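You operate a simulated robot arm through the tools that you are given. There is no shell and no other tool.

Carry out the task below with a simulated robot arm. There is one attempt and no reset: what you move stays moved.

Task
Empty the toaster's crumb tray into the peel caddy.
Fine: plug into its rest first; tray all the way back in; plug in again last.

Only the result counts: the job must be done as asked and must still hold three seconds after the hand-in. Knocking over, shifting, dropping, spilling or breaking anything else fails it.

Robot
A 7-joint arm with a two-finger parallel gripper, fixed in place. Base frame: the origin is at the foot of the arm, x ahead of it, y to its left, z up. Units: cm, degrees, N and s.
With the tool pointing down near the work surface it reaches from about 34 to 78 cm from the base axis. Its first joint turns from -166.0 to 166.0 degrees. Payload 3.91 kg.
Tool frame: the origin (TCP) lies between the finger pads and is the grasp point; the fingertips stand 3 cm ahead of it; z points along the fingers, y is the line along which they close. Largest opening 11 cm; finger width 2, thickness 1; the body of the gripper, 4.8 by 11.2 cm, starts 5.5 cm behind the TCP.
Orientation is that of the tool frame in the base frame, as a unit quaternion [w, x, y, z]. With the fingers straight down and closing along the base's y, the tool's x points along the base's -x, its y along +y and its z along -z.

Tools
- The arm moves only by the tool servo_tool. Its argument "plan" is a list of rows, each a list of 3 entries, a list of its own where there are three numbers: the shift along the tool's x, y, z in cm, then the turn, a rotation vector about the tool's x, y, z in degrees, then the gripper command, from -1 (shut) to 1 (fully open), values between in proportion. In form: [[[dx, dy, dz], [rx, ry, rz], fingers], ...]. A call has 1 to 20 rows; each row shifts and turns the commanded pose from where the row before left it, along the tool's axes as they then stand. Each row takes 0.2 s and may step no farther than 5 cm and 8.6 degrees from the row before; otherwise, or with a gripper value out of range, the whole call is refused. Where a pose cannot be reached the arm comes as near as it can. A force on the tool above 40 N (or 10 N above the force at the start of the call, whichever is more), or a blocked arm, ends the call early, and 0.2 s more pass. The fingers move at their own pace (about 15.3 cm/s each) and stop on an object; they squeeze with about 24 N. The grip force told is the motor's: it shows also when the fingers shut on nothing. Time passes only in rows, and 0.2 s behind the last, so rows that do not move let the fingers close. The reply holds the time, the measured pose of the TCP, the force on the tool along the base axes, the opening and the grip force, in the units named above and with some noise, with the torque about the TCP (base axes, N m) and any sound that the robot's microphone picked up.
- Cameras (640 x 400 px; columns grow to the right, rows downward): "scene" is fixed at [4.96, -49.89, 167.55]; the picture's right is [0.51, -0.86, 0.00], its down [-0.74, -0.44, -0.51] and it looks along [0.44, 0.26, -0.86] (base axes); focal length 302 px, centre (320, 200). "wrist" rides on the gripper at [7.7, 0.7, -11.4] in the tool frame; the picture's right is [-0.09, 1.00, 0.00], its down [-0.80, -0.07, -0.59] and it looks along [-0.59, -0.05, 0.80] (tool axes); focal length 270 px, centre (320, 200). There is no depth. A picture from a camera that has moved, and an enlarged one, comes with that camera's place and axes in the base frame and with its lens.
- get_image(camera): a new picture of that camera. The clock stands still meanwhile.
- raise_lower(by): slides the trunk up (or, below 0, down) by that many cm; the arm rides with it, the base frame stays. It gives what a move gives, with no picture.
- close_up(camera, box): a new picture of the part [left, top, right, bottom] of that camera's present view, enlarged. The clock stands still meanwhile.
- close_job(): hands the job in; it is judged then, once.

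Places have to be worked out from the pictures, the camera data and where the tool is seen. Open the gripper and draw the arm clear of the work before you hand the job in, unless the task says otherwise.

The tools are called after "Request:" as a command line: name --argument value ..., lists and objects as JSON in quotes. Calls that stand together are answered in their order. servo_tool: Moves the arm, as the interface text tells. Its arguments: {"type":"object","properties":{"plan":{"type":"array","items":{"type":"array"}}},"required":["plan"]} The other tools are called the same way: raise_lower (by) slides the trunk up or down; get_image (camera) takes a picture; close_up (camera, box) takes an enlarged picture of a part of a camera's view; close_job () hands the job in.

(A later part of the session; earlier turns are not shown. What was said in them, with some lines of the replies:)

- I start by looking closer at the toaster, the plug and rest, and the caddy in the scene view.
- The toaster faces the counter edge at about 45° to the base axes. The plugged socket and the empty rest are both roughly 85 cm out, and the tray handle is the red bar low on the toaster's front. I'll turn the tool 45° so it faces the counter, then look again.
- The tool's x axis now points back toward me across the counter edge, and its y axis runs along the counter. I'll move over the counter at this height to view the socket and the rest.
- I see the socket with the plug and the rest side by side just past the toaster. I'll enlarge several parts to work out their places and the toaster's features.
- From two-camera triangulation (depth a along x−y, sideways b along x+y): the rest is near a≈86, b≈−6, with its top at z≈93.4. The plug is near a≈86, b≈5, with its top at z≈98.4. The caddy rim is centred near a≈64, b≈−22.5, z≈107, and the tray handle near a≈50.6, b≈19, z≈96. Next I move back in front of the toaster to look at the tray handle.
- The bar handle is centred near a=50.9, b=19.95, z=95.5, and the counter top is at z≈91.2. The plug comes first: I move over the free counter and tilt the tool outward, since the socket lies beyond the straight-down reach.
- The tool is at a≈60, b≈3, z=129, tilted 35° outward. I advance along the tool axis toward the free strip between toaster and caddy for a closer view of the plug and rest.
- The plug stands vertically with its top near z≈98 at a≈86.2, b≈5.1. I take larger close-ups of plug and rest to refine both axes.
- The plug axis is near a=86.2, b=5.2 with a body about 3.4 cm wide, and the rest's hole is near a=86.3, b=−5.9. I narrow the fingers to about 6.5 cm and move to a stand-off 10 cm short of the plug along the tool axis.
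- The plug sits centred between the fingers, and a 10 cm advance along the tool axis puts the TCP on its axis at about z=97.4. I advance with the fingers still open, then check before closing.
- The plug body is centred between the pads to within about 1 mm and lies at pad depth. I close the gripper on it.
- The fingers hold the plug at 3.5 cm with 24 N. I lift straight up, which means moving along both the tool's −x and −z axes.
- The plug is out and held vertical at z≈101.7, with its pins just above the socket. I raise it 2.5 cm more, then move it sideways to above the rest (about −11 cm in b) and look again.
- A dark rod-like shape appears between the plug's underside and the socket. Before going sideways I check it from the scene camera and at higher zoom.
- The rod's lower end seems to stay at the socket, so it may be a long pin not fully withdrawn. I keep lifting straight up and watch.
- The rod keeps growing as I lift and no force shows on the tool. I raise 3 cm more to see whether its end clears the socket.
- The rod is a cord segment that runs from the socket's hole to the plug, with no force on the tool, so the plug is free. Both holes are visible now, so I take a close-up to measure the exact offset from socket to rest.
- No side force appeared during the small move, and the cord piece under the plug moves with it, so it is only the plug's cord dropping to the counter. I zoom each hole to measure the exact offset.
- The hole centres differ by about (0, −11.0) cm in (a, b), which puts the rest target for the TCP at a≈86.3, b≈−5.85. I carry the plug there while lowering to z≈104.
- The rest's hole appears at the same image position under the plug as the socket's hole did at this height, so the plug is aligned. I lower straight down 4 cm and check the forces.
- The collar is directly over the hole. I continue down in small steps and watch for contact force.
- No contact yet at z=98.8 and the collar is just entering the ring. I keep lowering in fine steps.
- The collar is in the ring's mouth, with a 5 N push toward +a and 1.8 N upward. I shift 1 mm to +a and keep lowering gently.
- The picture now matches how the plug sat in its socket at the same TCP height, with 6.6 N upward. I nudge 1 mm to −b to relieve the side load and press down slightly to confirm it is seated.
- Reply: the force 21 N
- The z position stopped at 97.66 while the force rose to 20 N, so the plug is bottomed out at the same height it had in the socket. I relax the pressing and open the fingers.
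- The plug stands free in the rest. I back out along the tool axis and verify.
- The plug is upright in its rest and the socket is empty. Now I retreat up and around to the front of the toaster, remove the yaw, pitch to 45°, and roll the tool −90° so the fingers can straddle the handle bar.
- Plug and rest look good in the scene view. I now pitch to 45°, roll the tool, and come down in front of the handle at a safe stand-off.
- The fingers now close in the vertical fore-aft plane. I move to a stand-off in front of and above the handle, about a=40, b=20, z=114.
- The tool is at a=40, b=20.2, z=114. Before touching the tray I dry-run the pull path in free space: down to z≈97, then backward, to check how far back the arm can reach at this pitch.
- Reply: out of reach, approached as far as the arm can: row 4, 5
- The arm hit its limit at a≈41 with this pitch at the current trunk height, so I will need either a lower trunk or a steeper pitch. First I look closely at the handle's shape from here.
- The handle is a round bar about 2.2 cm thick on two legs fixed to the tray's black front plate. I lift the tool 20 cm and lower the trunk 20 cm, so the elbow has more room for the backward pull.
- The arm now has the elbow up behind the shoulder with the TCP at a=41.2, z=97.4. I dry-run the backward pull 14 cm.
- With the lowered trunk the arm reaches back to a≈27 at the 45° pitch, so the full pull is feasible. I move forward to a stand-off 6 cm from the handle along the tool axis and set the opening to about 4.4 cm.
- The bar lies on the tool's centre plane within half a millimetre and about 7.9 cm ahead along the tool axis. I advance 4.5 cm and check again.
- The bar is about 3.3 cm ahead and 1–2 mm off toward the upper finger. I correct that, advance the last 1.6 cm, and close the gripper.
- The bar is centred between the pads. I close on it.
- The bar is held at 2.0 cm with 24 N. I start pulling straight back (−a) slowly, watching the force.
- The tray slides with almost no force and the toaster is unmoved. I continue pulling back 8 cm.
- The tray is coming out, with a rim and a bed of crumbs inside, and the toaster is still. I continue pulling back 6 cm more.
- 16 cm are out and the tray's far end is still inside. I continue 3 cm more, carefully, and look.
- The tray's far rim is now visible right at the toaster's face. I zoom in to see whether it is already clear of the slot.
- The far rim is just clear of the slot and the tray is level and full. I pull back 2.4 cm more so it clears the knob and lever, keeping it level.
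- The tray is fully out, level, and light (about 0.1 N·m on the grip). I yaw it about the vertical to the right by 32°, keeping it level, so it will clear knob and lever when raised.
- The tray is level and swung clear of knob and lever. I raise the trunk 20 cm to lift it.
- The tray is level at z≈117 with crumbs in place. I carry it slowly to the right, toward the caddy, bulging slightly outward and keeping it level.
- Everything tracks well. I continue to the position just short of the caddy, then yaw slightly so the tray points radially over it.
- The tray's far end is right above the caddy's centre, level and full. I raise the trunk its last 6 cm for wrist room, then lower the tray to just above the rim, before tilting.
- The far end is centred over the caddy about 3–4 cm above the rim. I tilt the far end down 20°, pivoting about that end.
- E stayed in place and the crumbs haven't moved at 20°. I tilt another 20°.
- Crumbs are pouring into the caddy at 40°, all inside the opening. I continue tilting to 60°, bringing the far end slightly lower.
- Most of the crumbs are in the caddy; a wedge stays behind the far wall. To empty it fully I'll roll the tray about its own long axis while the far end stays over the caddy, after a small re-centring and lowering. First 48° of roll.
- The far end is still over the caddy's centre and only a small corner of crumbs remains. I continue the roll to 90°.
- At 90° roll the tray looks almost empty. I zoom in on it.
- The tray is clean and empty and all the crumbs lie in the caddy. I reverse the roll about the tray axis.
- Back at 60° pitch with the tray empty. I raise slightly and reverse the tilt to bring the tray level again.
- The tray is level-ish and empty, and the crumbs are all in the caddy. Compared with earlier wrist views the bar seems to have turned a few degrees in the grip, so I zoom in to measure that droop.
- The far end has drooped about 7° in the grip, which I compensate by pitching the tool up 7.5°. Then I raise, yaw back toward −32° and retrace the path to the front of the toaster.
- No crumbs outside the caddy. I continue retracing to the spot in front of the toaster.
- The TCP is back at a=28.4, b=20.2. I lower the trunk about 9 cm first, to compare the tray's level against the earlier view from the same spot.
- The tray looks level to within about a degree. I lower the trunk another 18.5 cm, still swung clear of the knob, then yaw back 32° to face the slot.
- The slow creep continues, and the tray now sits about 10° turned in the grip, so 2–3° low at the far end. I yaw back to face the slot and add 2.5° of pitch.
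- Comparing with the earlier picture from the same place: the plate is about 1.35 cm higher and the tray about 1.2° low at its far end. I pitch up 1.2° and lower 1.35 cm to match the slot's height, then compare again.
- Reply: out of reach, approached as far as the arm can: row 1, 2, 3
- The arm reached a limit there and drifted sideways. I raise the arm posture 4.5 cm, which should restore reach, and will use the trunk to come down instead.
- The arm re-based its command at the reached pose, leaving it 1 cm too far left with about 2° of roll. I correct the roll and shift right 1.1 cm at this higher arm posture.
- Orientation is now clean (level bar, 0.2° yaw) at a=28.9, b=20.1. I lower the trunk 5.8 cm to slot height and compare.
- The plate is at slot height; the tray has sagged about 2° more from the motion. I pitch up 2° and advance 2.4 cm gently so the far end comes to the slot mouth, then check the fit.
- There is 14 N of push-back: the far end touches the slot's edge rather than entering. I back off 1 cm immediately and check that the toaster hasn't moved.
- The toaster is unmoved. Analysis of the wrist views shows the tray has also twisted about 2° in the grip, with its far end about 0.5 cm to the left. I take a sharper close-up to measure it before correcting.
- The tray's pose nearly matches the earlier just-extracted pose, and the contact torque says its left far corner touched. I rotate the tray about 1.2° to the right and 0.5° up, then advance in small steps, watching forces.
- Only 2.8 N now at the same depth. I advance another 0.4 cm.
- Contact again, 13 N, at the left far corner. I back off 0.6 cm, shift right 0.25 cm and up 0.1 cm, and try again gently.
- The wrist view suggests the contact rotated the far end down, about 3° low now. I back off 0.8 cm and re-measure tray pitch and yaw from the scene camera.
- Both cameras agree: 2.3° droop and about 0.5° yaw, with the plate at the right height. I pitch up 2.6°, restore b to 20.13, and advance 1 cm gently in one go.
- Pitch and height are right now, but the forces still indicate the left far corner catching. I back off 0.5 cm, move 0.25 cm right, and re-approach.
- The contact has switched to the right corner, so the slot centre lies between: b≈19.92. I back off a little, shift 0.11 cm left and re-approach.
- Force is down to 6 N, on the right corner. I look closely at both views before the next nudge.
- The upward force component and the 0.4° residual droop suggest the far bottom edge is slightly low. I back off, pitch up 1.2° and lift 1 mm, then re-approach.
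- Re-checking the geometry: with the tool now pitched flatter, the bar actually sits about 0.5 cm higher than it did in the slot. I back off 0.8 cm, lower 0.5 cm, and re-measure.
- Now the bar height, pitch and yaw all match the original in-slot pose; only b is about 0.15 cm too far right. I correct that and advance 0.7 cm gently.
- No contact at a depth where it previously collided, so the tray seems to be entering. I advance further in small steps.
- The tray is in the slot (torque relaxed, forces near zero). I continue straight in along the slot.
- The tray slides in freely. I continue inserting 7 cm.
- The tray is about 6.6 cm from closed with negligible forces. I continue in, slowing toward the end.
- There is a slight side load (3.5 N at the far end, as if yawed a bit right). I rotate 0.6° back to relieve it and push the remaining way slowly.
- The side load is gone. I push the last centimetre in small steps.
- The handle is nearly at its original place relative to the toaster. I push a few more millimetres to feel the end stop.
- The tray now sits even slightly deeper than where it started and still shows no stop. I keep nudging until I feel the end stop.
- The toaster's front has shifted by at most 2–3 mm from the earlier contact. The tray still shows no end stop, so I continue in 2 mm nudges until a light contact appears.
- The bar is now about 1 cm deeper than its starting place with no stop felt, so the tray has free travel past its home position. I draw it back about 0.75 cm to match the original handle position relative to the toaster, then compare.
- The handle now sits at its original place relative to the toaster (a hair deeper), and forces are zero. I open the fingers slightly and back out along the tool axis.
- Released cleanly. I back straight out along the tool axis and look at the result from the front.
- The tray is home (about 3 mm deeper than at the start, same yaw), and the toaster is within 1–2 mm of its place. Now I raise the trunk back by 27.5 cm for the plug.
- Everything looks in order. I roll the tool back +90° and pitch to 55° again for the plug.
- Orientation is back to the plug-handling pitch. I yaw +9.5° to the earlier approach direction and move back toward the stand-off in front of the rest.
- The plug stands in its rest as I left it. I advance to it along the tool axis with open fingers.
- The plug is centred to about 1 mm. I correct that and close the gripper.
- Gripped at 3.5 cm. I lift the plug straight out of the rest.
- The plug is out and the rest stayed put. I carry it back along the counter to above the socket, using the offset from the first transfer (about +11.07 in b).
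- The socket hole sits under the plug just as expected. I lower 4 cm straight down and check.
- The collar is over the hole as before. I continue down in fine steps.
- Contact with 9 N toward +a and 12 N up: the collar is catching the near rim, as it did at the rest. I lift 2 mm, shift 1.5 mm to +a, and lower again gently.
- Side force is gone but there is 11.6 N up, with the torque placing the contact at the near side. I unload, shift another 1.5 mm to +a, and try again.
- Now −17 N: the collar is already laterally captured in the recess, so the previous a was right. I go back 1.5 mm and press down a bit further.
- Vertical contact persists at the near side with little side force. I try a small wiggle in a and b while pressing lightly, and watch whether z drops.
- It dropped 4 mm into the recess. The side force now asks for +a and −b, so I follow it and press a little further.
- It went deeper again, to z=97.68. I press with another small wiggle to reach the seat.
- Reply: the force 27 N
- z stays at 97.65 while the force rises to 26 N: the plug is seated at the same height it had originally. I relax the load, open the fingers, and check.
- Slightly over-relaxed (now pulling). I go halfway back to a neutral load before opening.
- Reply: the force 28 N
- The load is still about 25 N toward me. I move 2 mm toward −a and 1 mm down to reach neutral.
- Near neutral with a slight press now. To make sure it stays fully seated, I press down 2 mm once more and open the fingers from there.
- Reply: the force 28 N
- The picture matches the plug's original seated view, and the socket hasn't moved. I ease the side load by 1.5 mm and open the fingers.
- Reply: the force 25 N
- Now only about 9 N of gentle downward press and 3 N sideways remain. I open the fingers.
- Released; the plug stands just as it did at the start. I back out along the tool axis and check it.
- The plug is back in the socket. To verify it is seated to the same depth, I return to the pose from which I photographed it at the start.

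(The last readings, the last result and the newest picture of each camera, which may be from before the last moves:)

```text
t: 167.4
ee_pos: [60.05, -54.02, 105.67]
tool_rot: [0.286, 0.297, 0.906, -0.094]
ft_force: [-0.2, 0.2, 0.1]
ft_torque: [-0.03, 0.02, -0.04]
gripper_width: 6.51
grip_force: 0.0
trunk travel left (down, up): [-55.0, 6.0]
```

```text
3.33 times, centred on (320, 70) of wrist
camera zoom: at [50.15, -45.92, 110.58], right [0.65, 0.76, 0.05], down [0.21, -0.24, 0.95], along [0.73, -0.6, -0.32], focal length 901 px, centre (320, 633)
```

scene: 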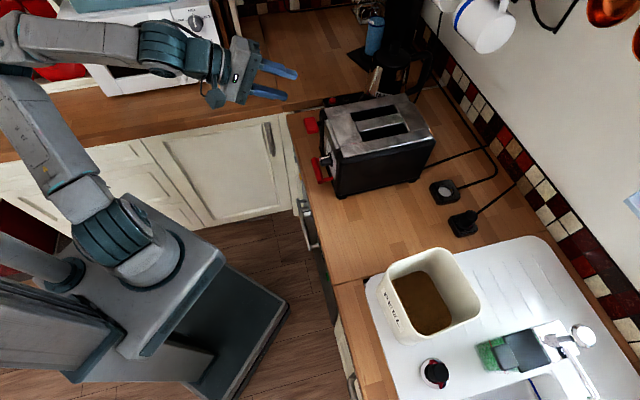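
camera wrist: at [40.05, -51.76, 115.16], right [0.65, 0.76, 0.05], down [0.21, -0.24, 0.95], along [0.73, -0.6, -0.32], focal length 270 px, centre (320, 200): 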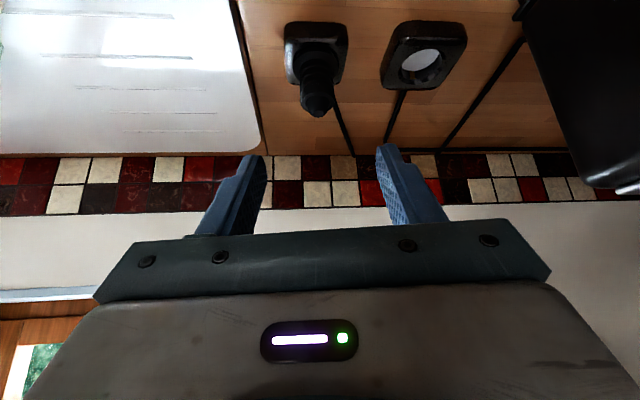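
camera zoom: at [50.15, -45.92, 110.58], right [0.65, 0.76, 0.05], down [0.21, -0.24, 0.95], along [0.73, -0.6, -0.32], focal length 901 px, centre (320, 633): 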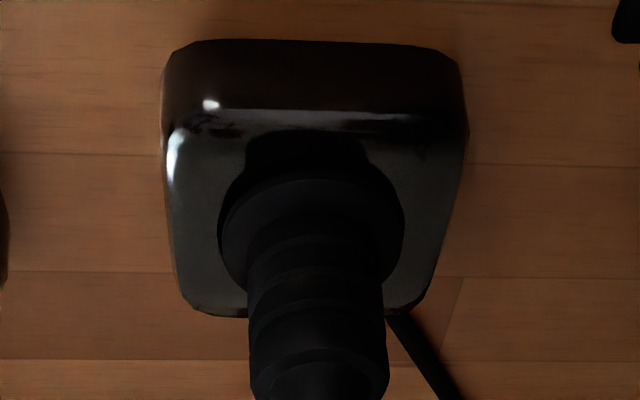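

The view is identical to the original, so the plug is seated fully. Now I open the gripper, withdraw up and away from the counter, and make a final inspection.

Request:
servo_tool --plan '[[[0, 0, -2.8], [0, 0, 0], 0.18], [[0, 0, -2.8], [0, 0, 0], 0.18], [[0, 0, -2.8], [0, 0, 0], 0.18], [[0, 0, -2.8], [0, 0, 0], 0.18], [[0, 0, -2.8], [0, 0, 0], 0.18], [[0, 0, -2.8], [0, 0, 0], 0.18], [[0, 0, -2.8], [0, 0, 0], 0.18], [[0, 0, -2.8], [0, 0, 0], 0.18], [[0, 0, -2.8], [0, 0, 0], 1], [[2.02, 0.38, -1.42], [0, 0, 0], 1], [[2.02, 0.38, -1.42], [0, 0, 0], 1], [[2.02, 0.38, -1.42], [0, 0, 0], 1], [[2.02, 0.38, -1.42], [0, 0, 0], 1], [[2.02, 0.38, -1.42], [0, 0, 0], 1], [[2.02, 0.38, -1.42], [0, 0, 0], 1], [[2.02, 0.38, -1.42], [0, 0, 0], 1], [[2.02, 0.38, -1.42], [0, 0, 0], 1], [[0, 0, 0], [0, 0, 0], 1]]'

Request:
get_image --camera "scene"

Request:
close_up --camera "scene" --box '[290, 70, 450, 210]'

Request:
close_up --camera "scene" --box '[360, 230, 620, 400]'

Request:
close_up --camera "scene" --box '[410, 120, 530, 250]'

```text
t: 171.2
ee_pos: [34.27, -31.2, 126.37]
tool_rot: [0.287, 0.296, 0.906, -0.093]
ft_force: [1.1, 0.1, -0.2]
ft_torque: [-0.01, -0.03, -0.02]
gripper_width: 10.98
grip_force: 0.0
trunk travel left (down, up): [-55.0, 6.0]
```

```text
taken
```

scene: 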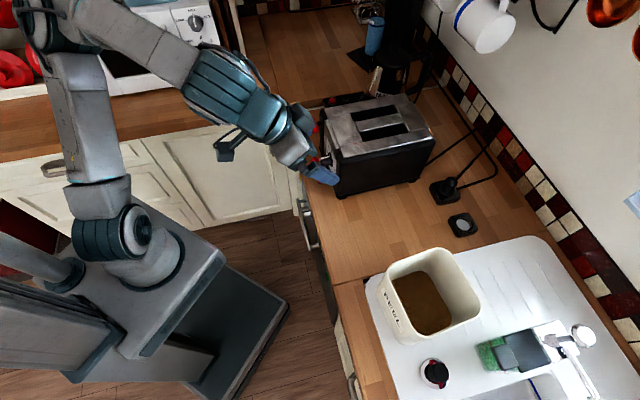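

```text
2.86 times, centred on (370, 140) of scene
camera zoom: at [4.96, -49.89, 167.55], right [0.51, -0.86, 0.0], down [-0.74, -0.44, -0.51], along [0.44, 0.26, -0.86], focal length 861 px, centre (177, 371)
```

zoom: 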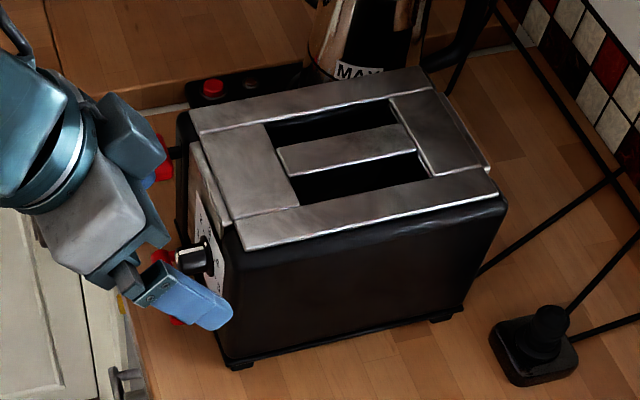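

```text
2.35 times, centred on (490, 315) of scene
camera zoom: at [4.96, -49.89, 167.55], right [0.51, -0.86, 0.0], down [-0.74, -0.44, -0.51], along [0.44, 0.26, -0.86], focal length 709 px, centre (-80, -71)
```

zoom: 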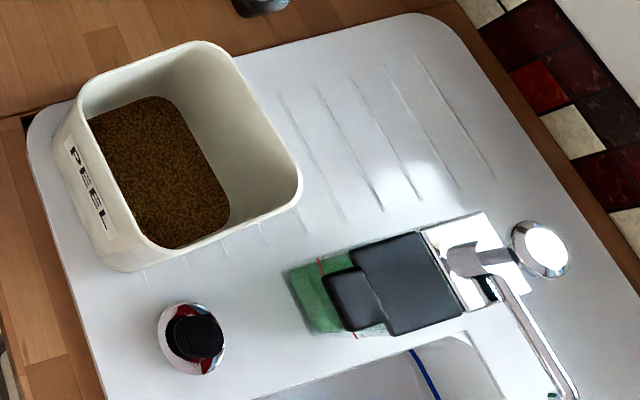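

```text
3.08 times, centred on (470, 185) of scene
camera zoom: at [4.96, -49.89, 167.55], right [0.51, -0.86, 0.0], down [-0.74, -0.44, -0.51], along [0.44, 0.26, -0.86], focal length 928 px, centre (-142, 246)
```

zoom: 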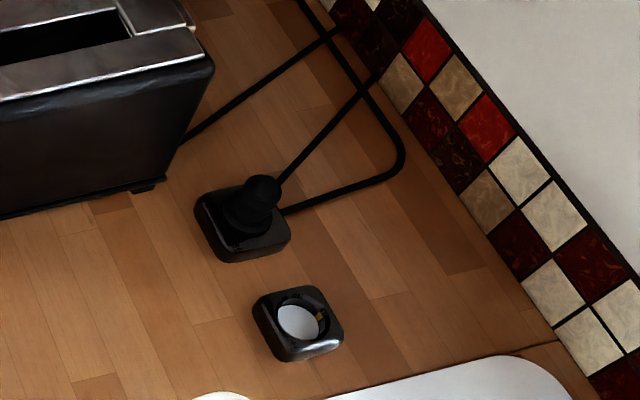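

Everything is in place: crumbs only in the caddy, plug in the socket exactly as at the start, rest empty and unmoved. I draw the arm a bit further away to check the tray once more with a clear view.

Request:
servo_tool --plan '[[[0, -2.0, -2.0], [0, 0, 0], 1], [[0, -2.0, -2.0], [0, 0, 0], 1], [[0, -2.0, -2.0], [0, 0, 0], 1], [[0, -2.0, -2.0], [0, 0, 0], 1], [[0, -2.0, -2.0], [0, 0, 0], 1], [[0, 0, 0], [0, 0, 0], 1]]'

Request:
get_image --camera "scene"

Request:
close_up --camera "scene" --box '[295, 90, 395, 210]'

Request:
close_up --camera "scene" --box '[300, 140, 350, 200]'

```text
t: 172.6
ee_pos: [23.79, -35.99, 134.67]
tool_rot: [0.286, 0.297, 0.906, -0.094]
ft_force: [1.1, 0.2, 0.1]
ft_torque: [-0.04, 0.02, 0.01]
gripper_width: 11.04
grip_force: 0.0
trunk travel left (down, up): [-55.0, 6.0]
```

```text
taken
```

scene: 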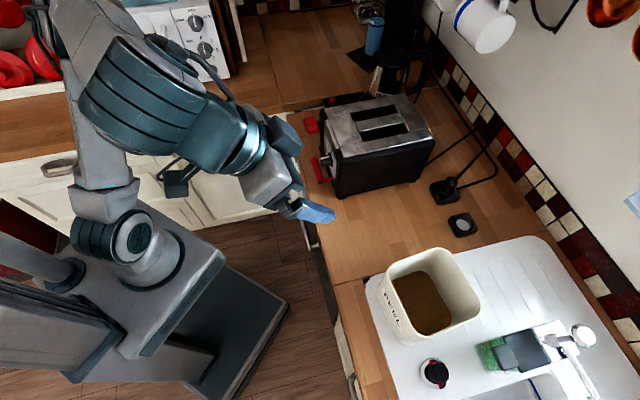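

```text
3.33 times, centred on (345, 150) of scene
camera zoom: at [4.96, -49.89, 167.55], right [0.51, -0.86, 0.0], down [-0.74, -0.44, -0.51], along [0.44, 0.26, -0.86], focal length 1005 px, centre (237, 367)
```

zoom: 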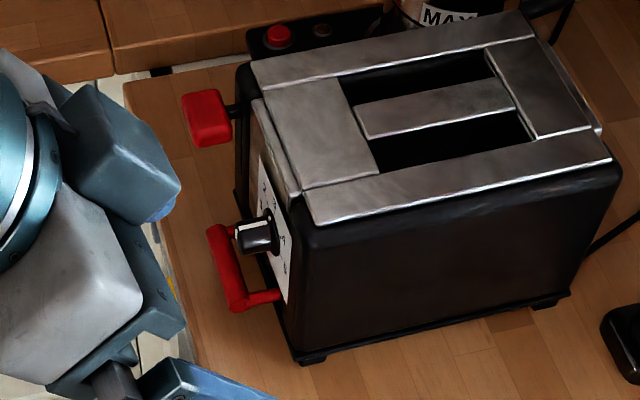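

```text
6.67 times, centred on (325, 170) of scene
camera zoom: at [4.96, -49.89, 167.55], right [0.51, -0.86, 0.0], down [-0.74, -0.44, -0.51], along [0.44, 0.26, -0.86], focal length 2010 px, centre (287, 400)
```

zoom: 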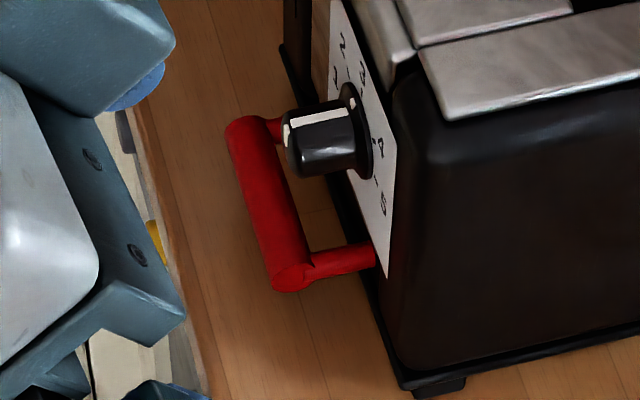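

The tray is home in the toaster, the plug is seated in its socket, and the crumbs are in the caddy. The gripper is open and the arm is clear of the work, so I hand the job in.

Request:
close_job

```text
The job is handed in.
```

The crumb tray is emptied into the peel caddy and the job is handed in. I don't have the verdict.

- **Plug:** I moved it to its rest before touching the tray, and plugged it back in last. It seated at the same height as at the start, and the close-up matches the first one.
- **Tray:** It looked empty, and I saw no crumbs anywhere outside the caddy. It is back in the toaster, about 3 mm deeper than it started. I felt no end stop: it slid freely past its starting position, so I drew it back to about where it began.
- **Toaster:** On the way back in, the tray caught on the slot's edge several times, with up to 14 N of push. From the pictures, the toaster moved about 2–3 mm. This is the one thing I shifted that I was not meant to.

The gripper is open and the arm is clear. The caddy, the rest and the socket look unmoved.
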